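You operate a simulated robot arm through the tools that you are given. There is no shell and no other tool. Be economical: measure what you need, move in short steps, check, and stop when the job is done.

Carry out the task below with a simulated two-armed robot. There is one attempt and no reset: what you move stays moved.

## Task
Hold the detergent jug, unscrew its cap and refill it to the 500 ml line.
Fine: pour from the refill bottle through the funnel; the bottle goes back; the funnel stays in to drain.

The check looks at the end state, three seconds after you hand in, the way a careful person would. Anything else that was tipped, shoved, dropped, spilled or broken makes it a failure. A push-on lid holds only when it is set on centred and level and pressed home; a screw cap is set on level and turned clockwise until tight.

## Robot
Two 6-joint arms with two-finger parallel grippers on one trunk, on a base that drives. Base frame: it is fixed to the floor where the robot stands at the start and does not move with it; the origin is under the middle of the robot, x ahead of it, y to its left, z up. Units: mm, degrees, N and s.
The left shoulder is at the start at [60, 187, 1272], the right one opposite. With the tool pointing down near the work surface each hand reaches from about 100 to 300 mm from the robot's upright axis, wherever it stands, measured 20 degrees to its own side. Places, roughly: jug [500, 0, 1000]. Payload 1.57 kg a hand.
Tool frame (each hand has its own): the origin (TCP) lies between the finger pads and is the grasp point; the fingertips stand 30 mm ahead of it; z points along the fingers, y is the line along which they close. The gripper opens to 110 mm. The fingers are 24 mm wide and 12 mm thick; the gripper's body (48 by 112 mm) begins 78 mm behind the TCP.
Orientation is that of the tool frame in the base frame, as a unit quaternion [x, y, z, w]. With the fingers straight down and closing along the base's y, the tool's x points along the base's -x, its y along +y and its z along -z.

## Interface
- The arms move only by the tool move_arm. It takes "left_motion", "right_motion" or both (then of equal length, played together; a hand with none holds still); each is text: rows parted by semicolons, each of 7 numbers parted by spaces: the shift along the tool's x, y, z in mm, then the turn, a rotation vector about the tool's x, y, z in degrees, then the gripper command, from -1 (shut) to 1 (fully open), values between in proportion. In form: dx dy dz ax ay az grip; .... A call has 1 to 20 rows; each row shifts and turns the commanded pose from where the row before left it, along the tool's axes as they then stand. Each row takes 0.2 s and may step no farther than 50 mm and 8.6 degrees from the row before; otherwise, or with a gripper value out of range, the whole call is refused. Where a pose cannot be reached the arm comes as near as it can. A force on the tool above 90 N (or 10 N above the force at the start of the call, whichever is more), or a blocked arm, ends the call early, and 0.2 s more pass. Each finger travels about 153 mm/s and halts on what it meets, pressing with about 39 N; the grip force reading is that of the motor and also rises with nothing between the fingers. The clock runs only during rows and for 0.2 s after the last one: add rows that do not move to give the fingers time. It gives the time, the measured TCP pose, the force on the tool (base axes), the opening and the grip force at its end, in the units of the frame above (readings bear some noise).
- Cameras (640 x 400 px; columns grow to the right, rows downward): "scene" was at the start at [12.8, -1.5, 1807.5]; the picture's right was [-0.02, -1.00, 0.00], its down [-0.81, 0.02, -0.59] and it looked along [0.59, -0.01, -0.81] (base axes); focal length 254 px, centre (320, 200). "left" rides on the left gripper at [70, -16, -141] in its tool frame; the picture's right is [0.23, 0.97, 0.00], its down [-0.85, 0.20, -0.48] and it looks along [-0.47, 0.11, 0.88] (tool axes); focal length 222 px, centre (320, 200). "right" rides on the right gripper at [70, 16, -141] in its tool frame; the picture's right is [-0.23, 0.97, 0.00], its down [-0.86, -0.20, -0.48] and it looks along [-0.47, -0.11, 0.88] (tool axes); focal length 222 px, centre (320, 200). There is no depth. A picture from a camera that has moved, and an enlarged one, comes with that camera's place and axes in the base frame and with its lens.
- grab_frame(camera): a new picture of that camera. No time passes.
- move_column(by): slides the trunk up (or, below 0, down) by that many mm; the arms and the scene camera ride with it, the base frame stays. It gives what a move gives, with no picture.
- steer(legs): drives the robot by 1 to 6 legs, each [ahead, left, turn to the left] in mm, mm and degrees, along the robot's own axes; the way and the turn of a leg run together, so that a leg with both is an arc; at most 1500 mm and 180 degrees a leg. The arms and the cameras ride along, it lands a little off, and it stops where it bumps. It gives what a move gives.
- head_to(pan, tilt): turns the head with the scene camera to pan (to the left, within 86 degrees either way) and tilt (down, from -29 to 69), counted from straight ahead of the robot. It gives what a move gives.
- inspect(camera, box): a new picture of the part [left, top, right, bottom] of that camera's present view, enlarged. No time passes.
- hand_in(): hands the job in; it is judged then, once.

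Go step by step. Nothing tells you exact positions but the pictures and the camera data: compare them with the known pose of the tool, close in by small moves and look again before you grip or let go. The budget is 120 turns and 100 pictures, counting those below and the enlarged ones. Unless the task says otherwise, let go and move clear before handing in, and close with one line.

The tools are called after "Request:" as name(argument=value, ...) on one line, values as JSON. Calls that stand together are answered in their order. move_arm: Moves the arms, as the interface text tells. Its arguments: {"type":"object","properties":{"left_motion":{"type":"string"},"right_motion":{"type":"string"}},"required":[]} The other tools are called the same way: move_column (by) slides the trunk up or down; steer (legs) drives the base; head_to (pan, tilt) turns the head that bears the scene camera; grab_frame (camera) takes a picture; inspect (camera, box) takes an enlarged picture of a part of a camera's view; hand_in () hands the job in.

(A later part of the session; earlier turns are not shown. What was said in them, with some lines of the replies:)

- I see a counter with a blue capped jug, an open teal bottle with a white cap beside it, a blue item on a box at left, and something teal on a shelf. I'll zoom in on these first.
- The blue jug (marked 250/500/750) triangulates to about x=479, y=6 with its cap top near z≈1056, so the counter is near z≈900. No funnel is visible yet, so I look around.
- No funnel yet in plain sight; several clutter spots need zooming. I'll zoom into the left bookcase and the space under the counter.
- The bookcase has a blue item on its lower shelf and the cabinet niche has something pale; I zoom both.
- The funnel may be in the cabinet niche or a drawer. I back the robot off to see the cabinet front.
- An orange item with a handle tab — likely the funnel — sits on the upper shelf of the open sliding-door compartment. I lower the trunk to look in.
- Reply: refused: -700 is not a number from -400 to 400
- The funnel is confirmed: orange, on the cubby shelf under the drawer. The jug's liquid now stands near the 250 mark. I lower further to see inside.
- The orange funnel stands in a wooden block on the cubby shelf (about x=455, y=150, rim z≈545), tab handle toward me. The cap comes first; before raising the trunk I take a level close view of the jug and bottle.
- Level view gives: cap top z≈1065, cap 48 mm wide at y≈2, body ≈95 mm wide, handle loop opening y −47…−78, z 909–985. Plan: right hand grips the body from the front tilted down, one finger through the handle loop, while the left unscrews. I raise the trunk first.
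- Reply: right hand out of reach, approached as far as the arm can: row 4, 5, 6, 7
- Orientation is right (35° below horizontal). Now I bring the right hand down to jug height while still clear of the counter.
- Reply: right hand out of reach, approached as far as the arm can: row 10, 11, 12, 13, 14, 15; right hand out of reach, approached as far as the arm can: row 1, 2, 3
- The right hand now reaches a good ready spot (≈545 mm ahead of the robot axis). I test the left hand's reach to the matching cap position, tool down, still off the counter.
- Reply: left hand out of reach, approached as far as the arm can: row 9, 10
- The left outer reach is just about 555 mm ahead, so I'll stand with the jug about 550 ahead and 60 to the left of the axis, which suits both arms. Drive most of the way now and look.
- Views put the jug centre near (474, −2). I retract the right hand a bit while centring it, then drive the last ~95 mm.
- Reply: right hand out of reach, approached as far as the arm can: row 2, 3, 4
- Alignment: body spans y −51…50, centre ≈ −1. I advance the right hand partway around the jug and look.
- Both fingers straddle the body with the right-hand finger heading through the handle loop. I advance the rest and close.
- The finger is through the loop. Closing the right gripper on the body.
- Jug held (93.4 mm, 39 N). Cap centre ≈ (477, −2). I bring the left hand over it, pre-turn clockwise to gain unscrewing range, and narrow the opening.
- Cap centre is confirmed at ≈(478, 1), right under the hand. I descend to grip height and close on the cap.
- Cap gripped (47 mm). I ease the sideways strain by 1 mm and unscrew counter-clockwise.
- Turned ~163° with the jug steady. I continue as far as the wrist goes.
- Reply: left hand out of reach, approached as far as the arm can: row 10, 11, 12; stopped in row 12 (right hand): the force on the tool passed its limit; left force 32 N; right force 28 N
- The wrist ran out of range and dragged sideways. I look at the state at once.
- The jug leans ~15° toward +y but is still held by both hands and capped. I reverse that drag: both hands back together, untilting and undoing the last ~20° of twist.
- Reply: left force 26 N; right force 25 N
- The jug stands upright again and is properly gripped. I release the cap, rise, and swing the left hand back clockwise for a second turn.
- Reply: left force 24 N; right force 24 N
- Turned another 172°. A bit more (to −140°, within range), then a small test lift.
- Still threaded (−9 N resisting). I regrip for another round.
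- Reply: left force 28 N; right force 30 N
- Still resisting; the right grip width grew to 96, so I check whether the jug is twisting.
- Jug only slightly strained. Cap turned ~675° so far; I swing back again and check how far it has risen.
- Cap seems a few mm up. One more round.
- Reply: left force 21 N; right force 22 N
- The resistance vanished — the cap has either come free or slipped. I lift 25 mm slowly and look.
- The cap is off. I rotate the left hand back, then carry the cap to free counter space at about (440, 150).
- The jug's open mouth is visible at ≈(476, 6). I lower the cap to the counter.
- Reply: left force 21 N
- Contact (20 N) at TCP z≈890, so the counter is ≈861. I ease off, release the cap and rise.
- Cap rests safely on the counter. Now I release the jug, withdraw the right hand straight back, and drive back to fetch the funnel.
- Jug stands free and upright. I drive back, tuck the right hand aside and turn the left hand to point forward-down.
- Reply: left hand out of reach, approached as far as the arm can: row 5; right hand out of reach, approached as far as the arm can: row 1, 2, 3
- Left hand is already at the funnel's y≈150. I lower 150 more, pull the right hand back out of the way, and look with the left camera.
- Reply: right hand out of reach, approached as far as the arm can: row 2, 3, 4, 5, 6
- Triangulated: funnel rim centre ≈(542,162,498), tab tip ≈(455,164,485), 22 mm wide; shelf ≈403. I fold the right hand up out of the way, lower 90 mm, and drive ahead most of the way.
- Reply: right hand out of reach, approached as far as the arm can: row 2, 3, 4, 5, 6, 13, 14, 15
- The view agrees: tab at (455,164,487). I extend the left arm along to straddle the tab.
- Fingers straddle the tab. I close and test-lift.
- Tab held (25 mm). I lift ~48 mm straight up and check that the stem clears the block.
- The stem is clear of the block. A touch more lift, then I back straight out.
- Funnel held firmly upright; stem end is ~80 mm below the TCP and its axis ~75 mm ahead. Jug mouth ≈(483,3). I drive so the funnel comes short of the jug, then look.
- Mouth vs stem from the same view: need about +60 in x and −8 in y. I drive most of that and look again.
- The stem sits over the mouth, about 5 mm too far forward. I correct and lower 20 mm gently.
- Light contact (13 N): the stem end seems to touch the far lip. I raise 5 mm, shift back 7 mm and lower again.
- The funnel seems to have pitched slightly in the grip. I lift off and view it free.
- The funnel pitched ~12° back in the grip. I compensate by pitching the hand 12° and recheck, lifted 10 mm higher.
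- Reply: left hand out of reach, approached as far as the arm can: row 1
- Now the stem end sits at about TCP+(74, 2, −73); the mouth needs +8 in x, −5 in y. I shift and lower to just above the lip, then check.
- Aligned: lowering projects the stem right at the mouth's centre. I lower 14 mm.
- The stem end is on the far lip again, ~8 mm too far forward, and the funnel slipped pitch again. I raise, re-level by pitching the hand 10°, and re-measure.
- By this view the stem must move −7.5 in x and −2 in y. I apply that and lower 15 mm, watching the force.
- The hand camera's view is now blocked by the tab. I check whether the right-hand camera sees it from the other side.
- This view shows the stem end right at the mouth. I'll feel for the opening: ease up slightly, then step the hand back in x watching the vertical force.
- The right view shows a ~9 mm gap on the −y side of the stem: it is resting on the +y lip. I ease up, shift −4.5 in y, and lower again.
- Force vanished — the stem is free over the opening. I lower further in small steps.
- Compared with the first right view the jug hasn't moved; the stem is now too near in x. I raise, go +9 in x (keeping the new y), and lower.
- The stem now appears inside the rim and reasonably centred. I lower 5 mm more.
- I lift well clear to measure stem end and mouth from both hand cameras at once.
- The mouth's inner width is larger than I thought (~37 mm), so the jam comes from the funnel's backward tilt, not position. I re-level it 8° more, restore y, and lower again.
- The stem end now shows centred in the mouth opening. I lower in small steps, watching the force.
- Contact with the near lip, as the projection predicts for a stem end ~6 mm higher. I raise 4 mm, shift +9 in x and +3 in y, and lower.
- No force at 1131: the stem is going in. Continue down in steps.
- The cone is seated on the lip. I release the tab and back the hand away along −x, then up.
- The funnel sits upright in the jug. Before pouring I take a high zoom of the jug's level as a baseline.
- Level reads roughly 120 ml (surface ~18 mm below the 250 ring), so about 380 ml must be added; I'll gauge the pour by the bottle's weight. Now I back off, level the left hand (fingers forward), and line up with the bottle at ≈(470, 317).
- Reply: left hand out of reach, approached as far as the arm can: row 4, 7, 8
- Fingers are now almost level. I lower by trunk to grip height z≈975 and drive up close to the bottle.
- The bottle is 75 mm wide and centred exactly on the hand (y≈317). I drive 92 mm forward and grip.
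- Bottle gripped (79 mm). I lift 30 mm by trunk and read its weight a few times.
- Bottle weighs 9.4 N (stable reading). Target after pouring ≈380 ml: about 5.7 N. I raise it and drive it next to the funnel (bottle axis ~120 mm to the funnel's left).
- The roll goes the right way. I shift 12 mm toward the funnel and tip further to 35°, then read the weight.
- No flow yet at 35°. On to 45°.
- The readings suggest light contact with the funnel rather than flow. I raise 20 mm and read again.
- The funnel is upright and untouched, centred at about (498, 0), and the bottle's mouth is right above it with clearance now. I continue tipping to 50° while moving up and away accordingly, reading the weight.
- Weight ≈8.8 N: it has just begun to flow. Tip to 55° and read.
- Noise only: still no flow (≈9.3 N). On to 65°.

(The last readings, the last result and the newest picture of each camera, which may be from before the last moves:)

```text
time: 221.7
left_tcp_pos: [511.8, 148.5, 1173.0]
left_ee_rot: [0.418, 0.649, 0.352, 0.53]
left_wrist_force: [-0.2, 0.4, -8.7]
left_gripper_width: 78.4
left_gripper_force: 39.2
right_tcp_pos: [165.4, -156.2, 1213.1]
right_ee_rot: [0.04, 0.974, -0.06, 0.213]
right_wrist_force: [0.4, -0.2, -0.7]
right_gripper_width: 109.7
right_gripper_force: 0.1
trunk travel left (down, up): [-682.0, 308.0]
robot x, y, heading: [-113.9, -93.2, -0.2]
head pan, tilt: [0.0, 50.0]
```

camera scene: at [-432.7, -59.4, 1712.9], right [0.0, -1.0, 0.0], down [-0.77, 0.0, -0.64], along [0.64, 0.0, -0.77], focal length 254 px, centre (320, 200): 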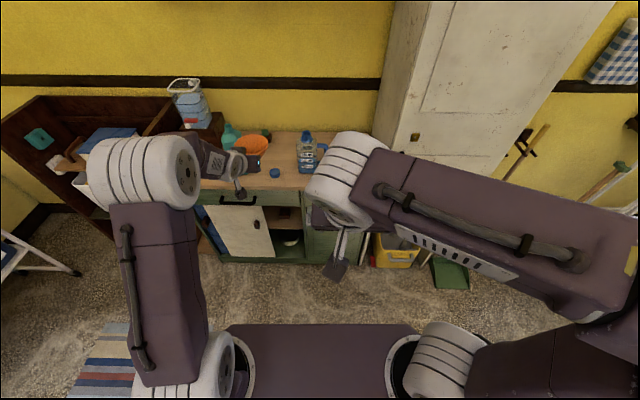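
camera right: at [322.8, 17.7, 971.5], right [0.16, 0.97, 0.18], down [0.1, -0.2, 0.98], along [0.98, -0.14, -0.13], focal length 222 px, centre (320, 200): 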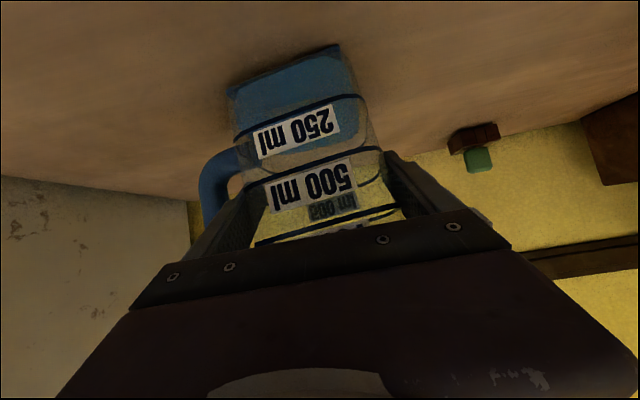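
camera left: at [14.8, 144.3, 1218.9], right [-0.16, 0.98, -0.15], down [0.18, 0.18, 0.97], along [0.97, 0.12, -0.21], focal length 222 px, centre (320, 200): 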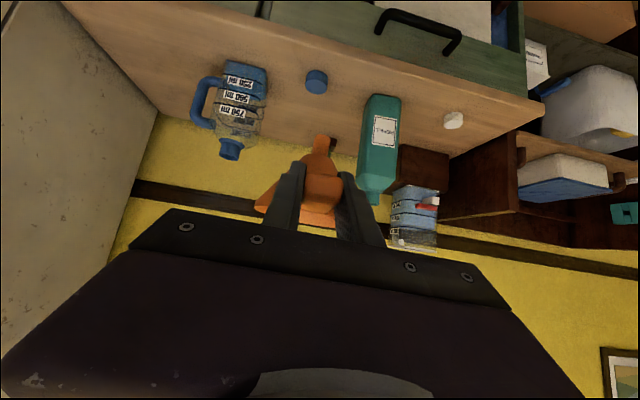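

Still ≈9.1 N. On to 72°.

Request:
move_arm(left_motion="0.05 4.3 0 0 0 2.5 -1;0.05 4.3 0 0 0 2.5 -1;0.05 4.2 0 0 0 2.5 -1;0 0 0 0 0 0 -1")

Request:
move_arm(left_motion="0 0 0 0 0 0 -1")

Request:
move_arm(left_motion="0 0 0 0 0 0 -1")

Request:
move_arm(left_motion="0 0 0 0 0 0 -1")

```text
time: 222.7
left_tcp_pos: [514.5, 153.6, 1185.5]
left_ee_rot: [0.46, 0.62, 0.387, 0.504]
left_wrist_force: [0.4, 0.3, -8.6]
left_gripper_width: 78.2
left_gripper_force: 38.9
right_tcp_pos: [165.6, -157.5, 1212.9]
right_ee_rot: [0.04, 0.974, -0.061, 0.214]
right_wrist_force: [0.0, -0.2, 0.4]
right_gripper_width: 109.9
right_gripper_force: 0.1
trunk travel left (down, up): [-682.0, 308.0]
robot x, y, heading: [-111.8, -96.4, -0.2]
head pan, tilt: [0.0, 50.0]
```

```text
time: 223.1
left_tcp_pos: [515.0, 152.5, 1185.0]
left_ee_rot: [0.46, 0.62, 0.386, 0.505]
left_wrist_force: [1.3, -0.7, -9.3]
left_gripper_width: 78.4
left_gripper_force: 39.0
right_tcp_pos: [166.4, -156.9, 1212.1]
right_ee_rot: [0.04, 0.974, -0.061, 0.214]
right_wrist_force: [0.0, 0.3, -0.6]
right_gripper_width: 109.9
right_gripper_force: 0.0
trunk travel left (down, up): [-682.0, 308.0]
robot x, y, heading: [-114.0, -96.2, -0.4]
head pan, tilt: [0.0, 50.0]
```

```text
time: 223.5
left_tcp_pos: [516.2, 153.1, 1185.4]
left_ee_rot: [0.46, 0.62, 0.386, 0.505]
left_wrist_force: [-0.1, 0.0, -8.7]
left_gripper_width: 77.9
left_gripper_force: 39.6
right_tcp_pos: [165.0, -157.3, 1212.7]
right_ee_rot: [0.04, 0.974, -0.06, 0.213]
right_wrist_force: [-0.1, 0.2, -0.2]
right_gripper_width: 110.0
right_gripper_force: 0.1
trunk travel left (down, up): [-682.0, 308.0]
robot x, y, heading: [-110.9, -92.3, -0.1]
head pan, tilt: [0.0, 50.0]
```

```text
time: 223.9
left_tcp_pos: [514.4, 151.7, 1184.3]
left_ee_rot: [0.46, 0.62, 0.386, 0.505]
left_wrist_force: [1.2, 0.0, -8.9]
left_gripper_width: 78.2
left_gripper_force: 39.1
right_tcp_pos: [165.3, -157.0, 1212.0]
right_ee_rot: [0.039, 0.974, -0.061, 0.214]
right_wrist_force: [0.1, -0.7, 0.3]
right_gripper_width: 109.9
right_gripper_force: 0.0
trunk travel left (down, up): [-682.0, 308.0]
robot x, y, heading: [-112.5, -92.8, -0.3]
head pan, tilt: [0.0, 50.0]
```

Mean ≈8.9 N — slow flow perhaps starting. Tip to 80° and keep reading.

Request:
move_arm(left_motion="0 4.1 0 0 0 2.5 -1;0 4.1 0 0 0 2.5 -1;0 4.1 0 0 0 2.5 -1;0 0 0 0 0 0 -1")

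Request:
move_arm(left_motion="0 0 0 0 0 0 -1")

Request:
move_arm(left_motion="0 0 0 0 0 0 -1")

Request:
move_arm(left_motion="0 0 0 0 0 0 -1")

```text
time: 224.9
left_tcp_pos: [517.9, 155.8, 1196.3]
left_ee_rot: [0.5, 0.588, 0.419, 0.478]
left_wrist_force: [0.0, 0.5, -7.9]
left_gripper_width: 78.2
left_gripper_force: 38.8
right_tcp_pos: [165.9, -157.2, 1211.6]
right_ee_rot: [0.04, 0.974, -0.061, 0.213]
right_wrist_force: [0.4, -0.1, -0.3]
right_gripper_width: 110.2
right_gripper_force: 0.0
trunk travel left (down, up): [-682.0, 308.0]
robot x, y, heading: [-111.7, -95.7, -0.1]
head pan, tilt: [0.0, 50.0]
```

```text
time: 225.3
left_tcp_pos: [517.1, 155.2, 1195.6]
left_ee_rot: [0.499, 0.588, 0.418, 0.479]
left_wrist_force: [0.6, 0.6, -8.9]
left_gripper_width: 78.1
left_gripper_force: 39.2
right_tcp_pos: [166.3, -157.6, 1213.2]
right_ee_rot: [0.04, 0.974, -0.06, 0.214]
right_wrist_force: [-0.4, 0.0, -0.2]
right_gripper_width: 110.0
right_gripper_force: 0.1
trunk travel left (down, up): [-682.0, 308.0]
robot x, y, heading: [-111.9, -96.3, -0.2]
head pan, tilt: [0.0, 50.0]
```

```text
time: 225.7
left_tcp_pos: [518.5, 155.6, 1196.4]
left_ee_rot: [0.499, 0.588, 0.418, 0.479]
left_wrist_force: [0.3, 0.7, -8.6]
left_gripper_width: 78.1
left_gripper_force: 38.9
right_tcp_pos: [166.2, -157.2, 1210.8]
right_ee_rot: [0.04, 0.974, -0.061, 0.214]
right_wrist_force: [-0.3, 0.7, 0.0]
right_gripper_width: 109.9
right_gripper_force: 0.0
trunk travel left (down, up): [-682.0, 308.0]
robot x, y, heading: [-111.9, -95.8, -0.4]
head pan, tilt: [0.0, 50.0]
```

```text
time: 226.1
left_tcp_pos: [517.9, 155.9, 1197.0]
left_ee_rot: [0.499, 0.588, 0.419, 0.48]
left_wrist_force: [-0.3, 0.6, -9.0]
left_gripper_width: 78.4
left_gripper_force: 38.7
right_tcp_pos: [165.1, -157.4, 1211.7]
right_ee_rot: [0.04, 0.974, -0.061, 0.214]
right_wrist_force: [-0.6, -0.7, 0.1]
right_gripper_width: 110.2
right_gripper_force: 0.1
trunk travel left (down, up): [-682.0, 308.0]
robot x, y, heading: [-113.5, -94.7, -0.3]
head pan, tilt: [0.0, 50.0]
```

≈8.6 N: about 80 ml out. Tip to 88° and read over a longer time.

Request:
move_arm(left_motion="0 4 0 0 0 2.5 -1;0 4 0 0 0 2.5 -1;0 4 0 0 0 2.5 -1;0 0 0 0 0 0 -1")

Request:
move_arm(left_motion="0 0 0 0 0 0 -1")

Request:
move_arm(left_motion="0 0 0 0 0 0 -1")

Request:
move_arm(left_motion="0 0 0 0 0 0 -1")

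Request:
move_arm(left_motion="0 0 0 0 0 0 -1")

```text
time: 227.1
left_tcp_pos: [518.7, 155.8, 1208.9]
left_ee_rot: [0.537, 0.554, 0.449, 0.451]
left_wrist_force: [-1.2, 0.6, -8.3]
left_gripper_width: 78.3
left_gripper_force: 38.9
right_tcp_pos: [165.8, -157.5, 1212.7]
right_ee_rot: [0.04, 0.974, -0.061, 0.213]
right_wrist_force: [0.5, 0.2, 0.5]
right_gripper_width: 109.9
right_gripper_force: 0.0
trunk travel left (down, up): [-682.0, 308.0]
robot x, y, heading: [-113.1, -94.9, -0.1]
head pan, tilt: [0.0, 50.0]
```

```text
time: 227.5
left_tcp_pos: [518.8, 155.6, 1209.8]
left_ee_rot: [0.537, 0.554, 0.449, 0.451]
left_wrist_force: [0.6, 0.9, -7.5]
left_gripper_width: 78.4
left_gripper_force: 38.9
right_tcp_pos: [166.0, -158.0, 1212.7]
right_ee_rot: [0.04, 0.974, -0.061, 0.214]
right_wrist_force: [-0.6, -0.2, -1.0]
right_gripper_width: 110.1
right_gripper_force: 0.0
trunk travel left (down, up): [-682.0, 308.0]
robot x, y, heading: [-112.0, -98.0, -0.5]
head pan, tilt: [0.0, 50.0]
```

```text
time: 227.9
left_tcp_pos: [519.8, 155.7, 1209.2]
left_ee_rot: [0.537, 0.554, 0.449, 0.451]
left_wrist_force: [-0.7, 0.2, -6.8]
left_gripper_width: 78.3
left_gripper_force: 39.2
right_tcp_pos: [166.3, -157.4, 1212.5]
right_ee_rot: [0.04, 0.974, -0.06, 0.213]
right_wrist_force: [-0.3, 0.3, -0.4]
right_gripper_width: 110.2
right_gripper_force: 0.0
trunk travel left (down, up): [-682.0, 308.0]
robot x, y, heading: [-117.7, -97.7, -0.1]
head pan, tilt: [0.0, 50.0]
```

```text
time: 228.3
left_tcp_pos: [518.8, 157.2, 1207.7]
left_ee_rot: [0.537, 0.554, 0.449, 0.451]
left_wrist_force: [0.5, 0.2, -7.2]
left_gripper_width: 78.4
left_gripper_force: 38.6
right_tcp_pos: [165.5, -156.5, 1212.6]
right_ee_rot: [0.04, 0.974, -0.06, 0.214]
right_wrist_force: [-0.6, 0.6, 0.3]
right_gripper_width: 110.0
right_gripper_force: 0.0
trunk travel left (down, up): [-682.0, 308.0]
robot x, y, heading: [-111.4, -96.5, -0.2]
head pan, tilt: [0.0, 50.0]
```

```text
time: 228.7
left_tcp_pos: [520.3, 157.4, 1208.9]
left_ee_rot: [0.536, 0.555, 0.449, 0.45]
left_wrist_force: [0.8, 0.3, -7.7]
left_gripper_width: 78.4
left_gripper_force: 38.6
right_tcp_pos: [165.3, -157.4, 1212.5]
right_ee_rot: [0.04, 0.974, -0.06, 0.213]
right_wrist_force: [-0.4, 0.0, -0.2]
right_gripper_width: 110.0
right_gripper_force: 0.1
trunk travel left (down, up): [-682.0, 308.0]
robot x, y, heading: [-111.6, -101.7, -0.3]
head pan, tilt: [0.0, 50.0]
```

Flowing now: ≈7.3 N. I hold and keep reading.

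Request:
move_arm(left_motion="0 0 0 0 0 0 -1")

Request:
move_arm(left_motion="0 0 0 0 0 0 -1")

Request:
move_arm(left_motion="0 0 0 0 0 0 -1")

```text
time: 229.1
left_tcp_pos: [518.4, 156.7, 1209.5]
left_ee_rot: [0.537, 0.554, 0.45, 0.451]
left_wrist_force: [1.1, 1.8, -6.9]
left_gripper_width: 78.4
left_gripper_force: 39.4
right_tcp_pos: [165.3, -156.6, 1212.1]
right_ee_rot: [0.04, 0.974, -0.061, 0.214]
right_wrist_force: [0.4, 0.0, 0.5]
right_gripper_width: 110.0
right_gripper_force: 0.0
trunk travel left (down, up): [-682.0, 308.0]
robot x, y, heading: [-111.2, -92.3, -0.1]
head pan, tilt: [0.0, 50.0]
```

```text
time: 229.5
left_tcp_pos: [519.4, 155.6, 1209.5]
left_ee_rot: [0.536, 0.555, 0.449, 0.451]
left_wrist_force: [0.2, 0.4, -7.1]
left_gripper_width: 78.3
left_gripper_force: 39.0
right_tcp_pos: [164.9, -156.1, 1212.3]
right_ee_rot: [0.04, 0.974, -0.061, 0.214]
right_wrist_force: [-0.3, 1.0, -0.3]
right_gripper_width: 109.9
right_gripper_force: 0.1
trunk travel left (down, up): [-682.0, 308.0]
robot x, y, heading: [-114.2, -96.4, -0.5]
head pan, tilt: [0.0, 50.0]
```

```text
time: 229.9
left_tcp_pos: [519.3, 157.4, 1208.4]
left_ee_rot: [0.537, 0.554, 0.448, 0.451]
left_wrist_force: [-0.2, 0.5, -7.2]
left_gripper_width: 78.2
left_gripper_force: 39.3
right_tcp_pos: [165.5, -157.7, 1213.3]
right_ee_rot: [0.04, 0.974, -0.061, 0.213]
right_wrist_force: [0.1, -0.2, -0.4]
right_gripper_width: 110.1
right_gripper_force: 0.0
trunk travel left (down, up): [-682.0, 308.0]
robot x, y, heading: [-111.8, -93.7, -0.3]
head pan, tilt: [0.0, 50.0]
```

Settled at ≈7.05 N (~235 ml out). A few more degrees: 92.5°.

Request:
move_arm(left_motion="0 3.5 0 0 0 2 -1;0 3.5 0 0 0 2 -1;0 0 0 0 0 0 -1")

Request:
move_arm(left_motion="0 0 0 0 0 0 -1")

Request:
move_arm(left_motion="0 0 0 0 0 0 -1")

Request:
move_arm(left_motion="0 0 0 0 0 0 -1")

Request:
move_arm(left_motion="0 0 0 0 0 0 -1")

```text
time: 230.7
left_tcp_pos: [520.4, 157.4, 1216.0]
left_ee_rot: [0.556, 0.535, 0.465, 0.435]
left_wrist_force: [0.6, 0.6, -6.3]
left_gripper_width: 77.9
left_gripper_force: 39.0
right_tcp_pos: [165.5, -157.7, 1213.1]
right_ee_rot: [0.041, 0.974, -0.061, 0.213]
right_wrist_force: [0.2, 0.2, 0.1]
right_gripper_width: 109.8
right_gripper_force: 0.1
trunk travel left (down, up): [-682.0, 308.0]
robot x, y, heading: [-113.2, -93.4, -0.3]
head pan, tilt: [0.0, 50.0]
```

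```text
time: 231.1
left_tcp_pos: [520.1, 156.5, 1216.6]
left_ee_rot: [0.555, 0.536, 0.465, 0.434]
left_wrist_force: [-0.3, 0.4, -5.6]
left_gripper_width: 78.3
left_gripper_force: 39.4
right_tcp_pos: [164.8, -157.6, 1212.8]
right_ee_rot: [0.039, 0.974, -0.06, 0.213]
right_wrist_force: [0.5, 0.4, 0.3]
right_gripper_width: 110.2
right_gripper_force: 0.1
trunk travel left (down, up): [-682.0, 308.0]
robot x, y, heading: [-111.0, -101.3, -0.1]
head pan, tilt: [0.0, 50.0]
```

```text
time: 231.5
left_tcp_pos: [521.8, 156.9, 1216.9]
left_ee_rot: [0.555, 0.535, 0.465, 0.434]
left_wrist_force: [0.2, 0.2, -6.6]
left_gripper_width: 78.3
left_gripper_force: 38.8
right_tcp_pos: [165.7, -157.1, 1212.4]
right_ee_rot: [0.039, 0.974, -0.06, 0.214]
right_wrist_force: [0.3, 0.3, -0.3]
right_gripper_width: 110.4
right_gripper_force: 0.0
trunk travel left (down, up): [-682.0, 308.0]
robot x, y, heading: [-113.6, -96.9, -0.2]
head pan, tilt: [0.0, 50.0]
```

```text
time: 231.9
left_tcp_pos: [519.2, 157.0, 1215.4]
left_ee_rot: [0.555, 0.535, 0.465, 0.436]
left_wrist_force: [0.6, 0.9, -6.3]
left_gripper_width: 78.5
left_gripper_force: 38.5
right_tcp_pos: [165.1, -157.0, 1211.8]
right_ee_rot: [0.04, 0.974, -0.061, 0.213]
right_wrist_force: [0.0, 0.8, -0.8]
right_gripper_width: 109.8
right_gripper_force: 0.0
trunk travel left (down, up): [-682.0, 308.0]
robot x, y, heading: [-111.1, -96.3, -0.5]
head pan, tilt: [0.0, 50.0]
```

```text
time: 232.3
left_tcp_pos: [521.1, 157.3, 1217.0]
left_ee_rot: [0.555, 0.536, 0.465, 0.434]
left_wrist_force: [-0.7, 0.8, -5.2]
left_gripper_width: 78.3
left_gripper_force: 39.2
right_tcp_pos: [165.7, -156.9, 1211.4]
right_ee_rot: [0.041, 0.974, -0.061, 0.213]
right_wrist_force: [-0.1, -1.1, 0.0]
right_gripper_width: 109.9
right_gripper_force: 0.1
trunk travel left (down, up): [-682.0, 308.0]
robot x, y, heading: [-106.5, -100.8, 0.1]
head pan, tilt: [0.0, 50.0]
```

≈5.9 N: ~350 ml out. I tip back to stop the flow, then weigh and view the jug level.

Request:
move_arm(left_motion="0 -1 0 0 0 -5 -1;0 -6 0 0 0 -5 -1;0 -7 0 0 0 -5 -1;0 -8 0 0 0 -5 -1;0 -8 0 0 0 -5 -1;0 -5 0 0 0 -5 -1;0 -2 0 0 0 -5 -1;0 0 0 0 0 0 -1;0 0 0 0 0 0 -1;0 0 0 0 0 0 -1;0 0 0 0 0 0 -1;0 0 0 0 0 0 -1")

Request:
move_arm(left_motion="0 0 0 0 0 0 -1;0 0 0 0 0 0 -1;0 0 0 0 0 0 -1")

Request:
move_arm(left_motion="0 0 0 0 0 0 -1")

Request:
move_arm(left_motion="0 0 0 0 0 0 -1")

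Request:
move_arm(left_motion="0 0 0 0 0 0 -1")

Request:
move_arm(left_motion="0 0 0 0 0 0 -1")

```text
time: 234.9
left_tcp_pos: [513.1, 149.3, 1179.9]
left_ee_rot: [0.369, 0.677, 0.312, 0.555]
left_wrist_force: [0.7, 0.5, -6.1]
left_gripper_width: 78.0
left_gripper_force: 39.2
right_tcp_pos: [164.6, -156.8, 1211.9]
right_ee_rot: [0.04, 0.974, -0.061, 0.213]
right_wrist_force: [-0.1, 0.6, 0.3]
right_gripper_width: 110.1
right_gripper_force: 0.1
trunk travel left (down, up): [-682.0, 308.0]
robot x, y, heading: [-111.1, -99.2, 0.1]
head pan, tilt: [0.0, 50.0]
```

```text
time: 235.7
left_tcp_pos: [513.8, 148.9, 1181.3]
left_ee_rot: [0.369, 0.678, 0.311, 0.554]
left_wrist_force: [0.9, -0.5, -5.8]
left_gripper_width: 78.0
left_gripper_force: 39.1
right_tcp_pos: [165.4, -157.4, 1211.9]
right_ee_rot: [0.041, 0.974, -0.061, 0.213]
right_wrist_force: [-0.1, -0.4, -0.3]
right_gripper_width: 109.9
right_gripper_force: 0.1
trunk travel left (down, up): [-682.0, 308.0]
robot x, y, heading: [-109.7, -94.7, -0.3]
head pan, tilt: [0.0, 50.0]
```

```text
time: 236.1
left_tcp_pos: [514.0, 149.5, 1180.3]
left_ee_rot: [0.369, 0.678, 0.312, 0.554]
left_wrist_force: [-1.2, 1.0, -5.3]
left_gripper_width: 78.2
left_gripper_force: 38.7
right_tcp_pos: [165.9, -157.3, 1212.0]
right_ee_rot: [0.041, 0.974, -0.061, 0.213]
right_wrist_force: [0.5, 0.5, 0.5]
right_gripper_width: 110.0
right_gripper_force: 0.1
trunk travel left (down, up): [-682.0, 308.0]
robot x, y, heading: [-115.0, -98.9, -0.1]
head pan, tilt: [0.0, 50.0]
```

```text
time: 236.5
left_tcp_pos: [513.8, 148.9, 1179.8]
left_ee_rot: [0.37, 0.678, 0.312, 0.554]
left_wrist_force: [0.2, -0.5, -6.1]
left_gripper_width: 78.5
left_gripper_force: 39.2
right_tcp_pos: [164.9, -157.5, 1212.1]
right_ee_rot: [0.04, 0.974, -0.061, 0.215]
right_wrist_force: [0.4, -0.6, -0.9]
right_gripper_width: 110.1
right_gripper_force: 0.1
trunk travel left (down, up): [-682.0, 308.0]
robot x, y, heading: [-112.9, -95.7, -0.1]
head pan, tilt: [0.0, 50.0]
```

```text
time: 236.9
left_tcp_pos: [513.8, 149.9, 1178.6]
left_ee_rot: [0.369, 0.678, 0.312, 0.554]
left_wrist_force: [0.0, 1.3, -5.1]
left_gripper_width: 78.4
left_gripper_force: 39.2
right_tcp_pos: [165.4, -157.0, 1212.6]
right_ee_rot: [0.04, 0.974, -0.06, 0.213]
right_wrist_force: [-0.4, 0.4, -0.6]
right_gripper_width: 109.9
right_gripper_force: 0.1
trunk travel left (down, up): [-682.0, 308.0]
robot x, y, heading: [-114.2, -97.1, -0.2]
head pan, tilt: [0.0, 50.0]
```

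```text
time: 237.3
left_tcp_pos: [512.3, 148.4, 1179.8]
left_ee_rot: [0.37, 0.677, 0.312, 0.554]
left_wrist_force: [0.1, -0.5, -5.0]
left_gripper_width: 78.2
left_gripper_force: 38.8
right_tcp_pos: [165.4, -156.7, 1213.9]
right_ee_rot: [0.04, 0.974, -0.06, 0.214]
right_wrist_force: [0.0, 0.0, -0.4]
right_gripper_width: 110.0
right_gripper_force: 0.0
trunk travel left (down, up): [-682.0, 308.0]
robot x, y, heading: [-110.3, -94.5, -0.1]
head pan, tilt: [0.0, 50.0]
```

Bottle now ≈5.6 N, i.e. ≈390 ml poured. I use the last picture to check the jug's level.

Request:
inspect(camera="scene", box=[262, 160, 326, 220])

```text
6.67 times, centred on (294, 190) of scene
camera zoom: at [-94.8, -95.6, 1594.9], right [0.0, -1.0, 0.0], down [-0.77, 0.0, -0.64], along [0.64, 0.0, -0.77], focal length 1691 px, centre (493, 267)
```

zoom: 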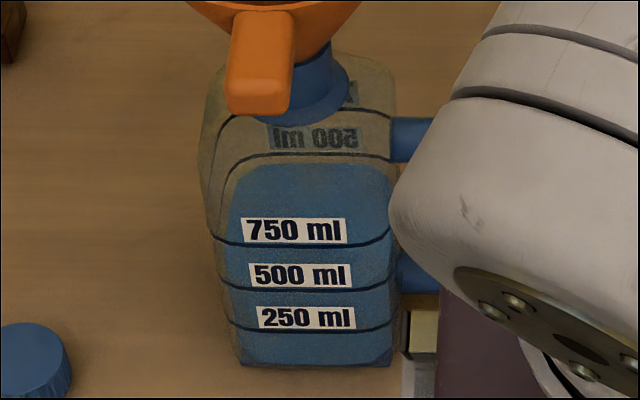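

The surface's back edge is just below the 500 ring — roughly 460–485 ml. I give one short extra tip to 93° for ~25 ml and tip back.

Request:
move_arm(left_motion="0 2 0 0 0 5.1 -1;0 5 0 0 0 5.1 -1;0 8 0 0 0 5.1 -1;0 8 0 0 0 5.1 -1;0 7 0 0 0 5.1 -1;0 6 0 0 0 5.1 -1;0 1 0 0 0 5 -1;0 0 0 0 0 0 -1;0 0 0 0 0 0 -1;0 0 0 0 0 0 -1;0 -1 0 0 0 -5 -1;0 -6 0 0 0 -5.1 -1;0 -7 0 0 0 -5.1 -1;0 -8 0 0 0 -5.1 -1;0 -8 0 0 0 -5.1 -1;0 -5 0 0 0 -5.1 -1;0 -2 0 0 0 -5.1 -1;0 0 0 0 0 0 -1;0 0 0 0 0 0 -1;0 0 0 0 0 0 -1")

Request:
move_arm(left_motion="0 0 0 0 0 0 -1")

Request:
move_arm(left_motion="0 0 0 0 0 0 -1")

Request:
move_arm(left_motion="0 0 0 0 0 0 -1")

Request:
move_arm(left_motion="0 0 0 0 0 0 -1")

Request:
move_arm(left_motion="0 0 0 0 0 0 -1")

```text
time: 241.5
left_tcp_pos: [513.3, 151.7, 1179.5]
left_ee_rot: [0.369, 0.677, 0.312, 0.555]
left_wrist_force: [0.1, -0.6, -4.6]
left_gripper_width: 78.5
left_gripper_force: 39.4
right_tcp_pos: [165.5, -157.8, 1212.5]
right_ee_rot: [0.04, 0.974, -0.061, 0.214]
right_wrist_force: [0.0, -0.9, -0.8]
right_gripper_width: 110.1
right_gripper_force: 0.0
trunk travel left (down, up): [-682.0, 308.0]
robot x, y, heading: [-111.8, -95.1, -0.1]
head pan, tilt: [0.0, 50.0]
```

```text
time: 241.9
left_tcp_pos: [512.0, 152.5, 1179.9]
left_ee_rot: [0.369, 0.678, 0.311, 0.555]
left_wrist_force: [-0.3, 0.3, -5.2]
left_gripper_width: 78.2
left_gripper_force: 39.4
right_tcp_pos: [164.8, -157.2, 1211.8]
right_ee_rot: [0.04, 0.974, -0.06, 0.214]
right_wrist_force: [-0.2, -0.5, 0.7]
right_gripper_width: 110.0
right_gripper_force: 0.0
trunk travel left (down, up): [-682.0, 308.0]
robot x, y, heading: [-112.8, -94.0, -0.1]
head pan, tilt: [0.0, 50.0]
```

```text
time: 242.3
left_tcp_pos: [512.6, 151.7, 1180.0]
left_ee_rot: [0.369, 0.678, 0.311, 0.555]
left_wrist_force: [0.0, 0.2, -5.4]
left_gripper_width: 78.3
left_gripper_force: 39.2
right_tcp_pos: [166.0, -158.0, 1212.5]
right_ee_rot: [0.04, 0.974, -0.06, 0.214]
right_wrist_force: [0.5, 0.3, -1.1]
right_gripper_width: 110.0
right_gripper_force: 0.1
trunk travel left (down, up): [-682.0, 308.0]
robot x, y, heading: [-114.7, -99.3, -0.4]
head pan, tilt: [0.0, 50.0]
```

```text
time: 242.7
left_tcp_pos: [512.4, 151.4, 1180.3]
left_ee_rot: [0.369, 0.678, 0.312, 0.554]
left_wrist_force: [0.2, 0.8, -5.0]
left_gripper_width: 78.2
left_gripper_force: 39.0
right_tcp_pos: [165.9, -156.4, 1213.3]
right_ee_rot: [0.04, 0.974, -0.06, 0.214]
right_wrist_force: [0.6, 0.2, -0.1]
right_gripper_width: 109.8
right_gripper_force: 0.0
trunk travel left (down, up): [-682.0, 308.0]
robot x, y, heading: [-110.6, -94.3, -0.4]
head pan, tilt: [0.0, 50.0]
```

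```text
time: 243.1
left_tcp_pos: [512.6, 152.1, 1179.8]
left_ee_rot: [0.37, 0.678, 0.311, 0.554]
left_wrist_force: [0.5, 0.8, -5.1]
left_gripper_width: 77.8
left_gripper_force: 39.6
right_tcp_pos: [166.0, -156.6, 1211.1]
right_ee_rot: [0.04, 0.974, -0.061, 0.213]
right_wrist_force: [0.3, 0.1, 0.0]
right_gripper_width: 110.0
right_gripper_force: 0.0
trunk travel left (down, up): [-682.0, 308.0]
robot x, y, heading: [-112.5, -98.3, -0.2]
head pan, tilt: [0.0, 50.0]
```

```text
time: 243.5
left_tcp_pos: [513.8, 152.7, 1179.8]
left_ee_rot: [0.369, 0.677, 0.312, 0.555]
left_wrist_force: [-0.5, -0.3, -5.4]
left_gripper_width: 78.1
left_gripper_force: 39.5
right_tcp_pos: [164.8, -156.4, 1213.1]
right_ee_rot: [0.04, 0.974, -0.061, 0.213]
right_wrist_force: [-0.9, -0.4, 0.0]
right_gripper_width: 110.1
right_gripper_force: 0.1
trunk travel left (down, up): [-682.0, 308.0]
robot x, y, heading: [-111.5, -98.3, -0.1]
head pan, tilt: [0.0, 50.0]
```

Bottle now ≈5.1 N (~435 ml total), putting the jug at about the 500 line. I turn the bottle upright and take it back over its spot.

Request:
move_arm(left_motion="0 0 0 0 0 -7.06 -1;0 0 0 0 0 -7.06 -1;0 0 0 0 0 -7.06 -1;0 0 0 0 0 -7.06 -1;0 0 0 0 0 -7.06 -1;0 0 0 0 0 -7.06 -1;0 0 0 0 0 -7.06 -1;0 0 0 0 0 -7.08 -1;0 0 0 0 0 0 -1;0 0 0 0 0 0 -1")

Request:
steer(legs=[[0, 164, 0], [-42, 0, 0]])

```text
time: 245.7
left_tcp_pos: [512.6, 152.8, 1178.5]
left_ee_rot: [0.004, 0.772, 0.012, 0.636]
left_wrist_force: [-0.4, 0.2, -4.8]
left_gripper_width: 78.1
left_gripper_force: 39.1
right_tcp_pos: [165.7, -157.3, 1213.1]
right_ee_rot: [0.041, 0.974, -0.061, 0.214]
right_wrist_force: [-0.4, 0.8, 0.9]
right_gripper_width: 110.2
right_gripper_force: 0.0
trunk travel left (down, up): [-682.0, 308.0]
robot x, y, heading: [-110.7, -93.9, -0.3]
head pan, tilt: [0.0, 50.0]
```

```text
time: 247.6
left_tcp_pos: [475.8, 314.0, 1177.4]
left_ee_rot: [0.004, 0.774, 0.013, 0.633]
left_wrist_force: [1.5, -0.5, -5.9]
left_gripper_width: 78.2
left_gripper_force: 39.3
right_tcp_pos: [129.1, 4.5, 1211.8]
right_ee_rot: [0.04, 0.975, -0.061, 0.211]
right_wrist_force: [-0.2, -0.4, -0.6]
right_gripper_width: 109.9
right_gripper_force: 0.0
trunk travel left (down, up): [-682.0, 308.0]
robot x, y, heading: [-155.8, 66.9, 0.1]
head pan, tilt: [0.0, 50.0]
```

Upright again and within 5 mm of its spot. I trim that and lower by trunk.

Request:
move_arm(left_motion="0.8 2 -4 0 0 0 -1;0 0 0 0 0 0 -1")

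Request:
move_column(by=-194)

Request:
move_arm(left_motion="0 0 0 0 0 0 -1")

```text
time: 248.2
left_tcp_pos: [467.9, 317.1, 1178.9]
left_ee_rot: [0.004, 0.772, 0.012, 0.635]
left_wrist_force: [-0.3, -0.1, -4.9]
left_gripper_width: 78.1
left_gripper_force: 39.2
right_tcp_pos: [126.0, 6.8, 1210.9]
right_ee_rot: [0.041, 0.974, -0.061, 0.214]
right_wrist_force: [-0.3, 0.1, 1.1]
right_gripper_width: 110.1
right_gripper_force: 0.1
trunk travel left (down, up): [-682.0, 308.0]
robot x, y, heading: [-149.8, 63.7, -0.2]
head pan, tilt: [0.0, 50.0]
```

```text
time: 250.3
left_tcp_pos: [468.0, 316.4, 984.7]
left_ee_rot: [0.005, 0.771, 0.012, 0.636]
left_wrist_force: [-0.1, 1.4, -5.4]
left_gripper_width: 78.1
left_gripper_force: 38.9
right_tcp_pos: [124.5, 6.5, 1018.0]
right_ee_rot: [0.04, 0.974, -0.06, 0.214]
right_wrist_force: [-0.2, -0.2, -0.3]
right_gripper_width: 110.0
right_gripper_force: 0.1
trunk travel left (down, up): [-488.0, 502.0]
robot x, y, heading: [-154.1, 67.4, -0.2]
head pan, tilt: [0.0, 50.0]
```

```text
time: 250.7
left_tcp_pos: [467.5, 317.3, 985.6]
left_ee_rot: [0.005, 0.772, 0.012, 0.636]
left_wrist_force: [0.6, 0.4, -5.2]
left_gripper_width: 78.5
left_gripper_force: 39.3
right_tcp_pos: [124.3, 5.8, 1018.4]
right_ee_rot: [0.039, 0.974, -0.061, 0.213]
right_wrist_force: [0.0, 0.2, -0.1]
right_gripper_width: 110.0
right_gripper_force: 0.1
trunk travel left (down, up): [-488.0, 502.0]
robot x, y, heading: [-152.5, 67.1, 0.0]
head pan, tilt: [0.0, 50.0]
```

Request:
move_arm(left_motion="2.45 0 0.47 0 0 0 -1;2.45 0 0.47 0 0 0 -1;2 0 0.4 0 0 0 -1;0 0 0 0 0 0 -1")

Request:
move_arm(left_motion="1 0 0.2 0 0 0 -1;1 0 0.2 0 0 0 -1;0 0 0 0 0 0 -1")

Request:
move_arm(left_motion="1 0 0.2 0 0 0 -1;0 0 0 0 0 0 -1")

```text
time: 251.7
left_tcp_pos: [467.6, 316.8, 977.3]
left_ee_rot: [0.005, 0.772, 0.012, 0.636]
left_wrist_force: [0.6, 0.3, -5.2]
left_gripper_width: 78.3
left_gripper_force: 38.9
right_tcp_pos: [122.2, 5.9, 1018.6]
right_ee_rot: [0.04, 0.974, -0.061, 0.213]
right_wrist_force: [-0.3, 0.1, -0.1]
right_gripper_width: 109.9
right_gripper_force: 0.0
trunk travel left (down, up): [-488.0, 502.0]
robot x, y, heading: [-154.5, 65.8, -0.2]
head pan, tilt: [0.0, 50.0]
```

```text
time: 252.5
left_tcp_pos: [467.0, 317.6, 978.9]
left_ee_rot: [0.004, 0.771, 0.013, 0.637]
left_wrist_force: [0.8, 1.3, 2.2]
left_gripper_width: 78.4
left_gripper_force: 38.9
right_tcp_pos: [123.2, 6.1, 1019.7]
right_ee_rot: [0.04, 0.974, -0.061, 0.214]
right_wrist_force: [0.4, -0.1, 0.8]
right_gripper_width: 110.0
right_gripper_force: 0.0
trunk travel left (down, up): [-488.0, 502.0]
robot x, y, heading: [-154.1, 66.2, -0.2]
head pan, tilt: [0.0, 50.0]
```

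```text
time: 253.1
left_tcp_pos: [467.0, 317.3, 978.4]
left_ee_rot: [0.004, 0.77, 0.013, 0.638]
left_wrist_force: [5.1, 2.5, 10.3]
left_gripper_width: 78.3
left_gripper_force: 39.0
right_tcp_pos: [122.9, 6.0, 1018.8]
right_ee_rot: [0.04, 0.974, -0.061, 0.214]
right_wrist_force: [-0.5, -0.2, -1.2]
right_gripper_width: 110.2
right_gripper_force: 0.1
trunk travel left (down, up): [-488.0, 502.0]
robot x, y, heading: [-152.7, 67.3, -0.4]
head pan, tilt: [0.0, 50.0]
```

The bottle stands on the counter. I ease off, open, and back straight out.

Request:
move_arm(left_motion="-0.8 0 -0.2 0 0 0 -1;0 0 0 0 0 0 0.5;0 0 0 0 0 0 0.7;0 0 0 0 0 0 1;0 0 0 0 0 0 1")

Request:
steer(legs=[[-250, 0, 0]])

```text
time: 254.3
left_tcp_pos: [466.9, 317.0, 976.1]
left_ee_rot: [0.004, 0.772, 0.013, 0.636]
left_wrist_force: [0.4, -1.3, 0.3]
left_gripper_width: 109.9
left_gripper_force: 0.2
right_tcp_pos: [122.3, 6.6, 1019.8]
right_ee_rot: [0.04, 0.974, -0.062, 0.215]
right_wrist_force: [0.4, -0.3, -0.2]
right_gripper_width: 110.4
right_gripper_force: 0.1
trunk travel left (down, up): [-488.0, 502.0]
robot x, y, heading: [-155.2, 68.8, -0.3]
head pan, tilt: [0.0, 50.0]
```

```text
time: 256.1
left_tcp_pos: [219.1, 319.3, 976.4]
left_ee_rot: [0.004, 0.771, 0.013, 0.636]
left_wrist_force: [0.0, 0.5, -0.7]
left_gripper_width: 110.1
left_gripper_force: 0.0
right_tcp_pos: [-124.3, 6.9, 1019.1]
right_ee_rot: [0.04, 0.974, -0.061, 0.214]
right_wrist_force: [0.6, 0.6, -0.5]
right_gripper_width: 109.8
right_gripper_force: 0.0
trunk travel left (down, up): [-488.0, 502.0]
robot x, y, heading: [-402.1, 70.5, -0.2]
head pan, tilt: [0.0, 50.0]
```

The bottle is back in its place, the funnel is in the jug, the jug's cap is on the counter, and both hands are clear. I'm out of pictures, so I hand in.

Request:
hand_in()

```text
The job is handed in.
```

I unscrewed the jug's cap and refilled the jug through the funnel to about the 500 ml line. I gauged the final top-up only by the bottle's weight, because I had no pictures left, so the level could be off by around 30 ml. The refill bottle is back within about 5 mm of its spot, the funnel is still in the jug to drain, and the cap lies on the counter. While unscrewing, the jug tipped about 15° with its cap still on, and I set it upright again. While pouring, the bottle lightly touched the funnel, which stayed upright.
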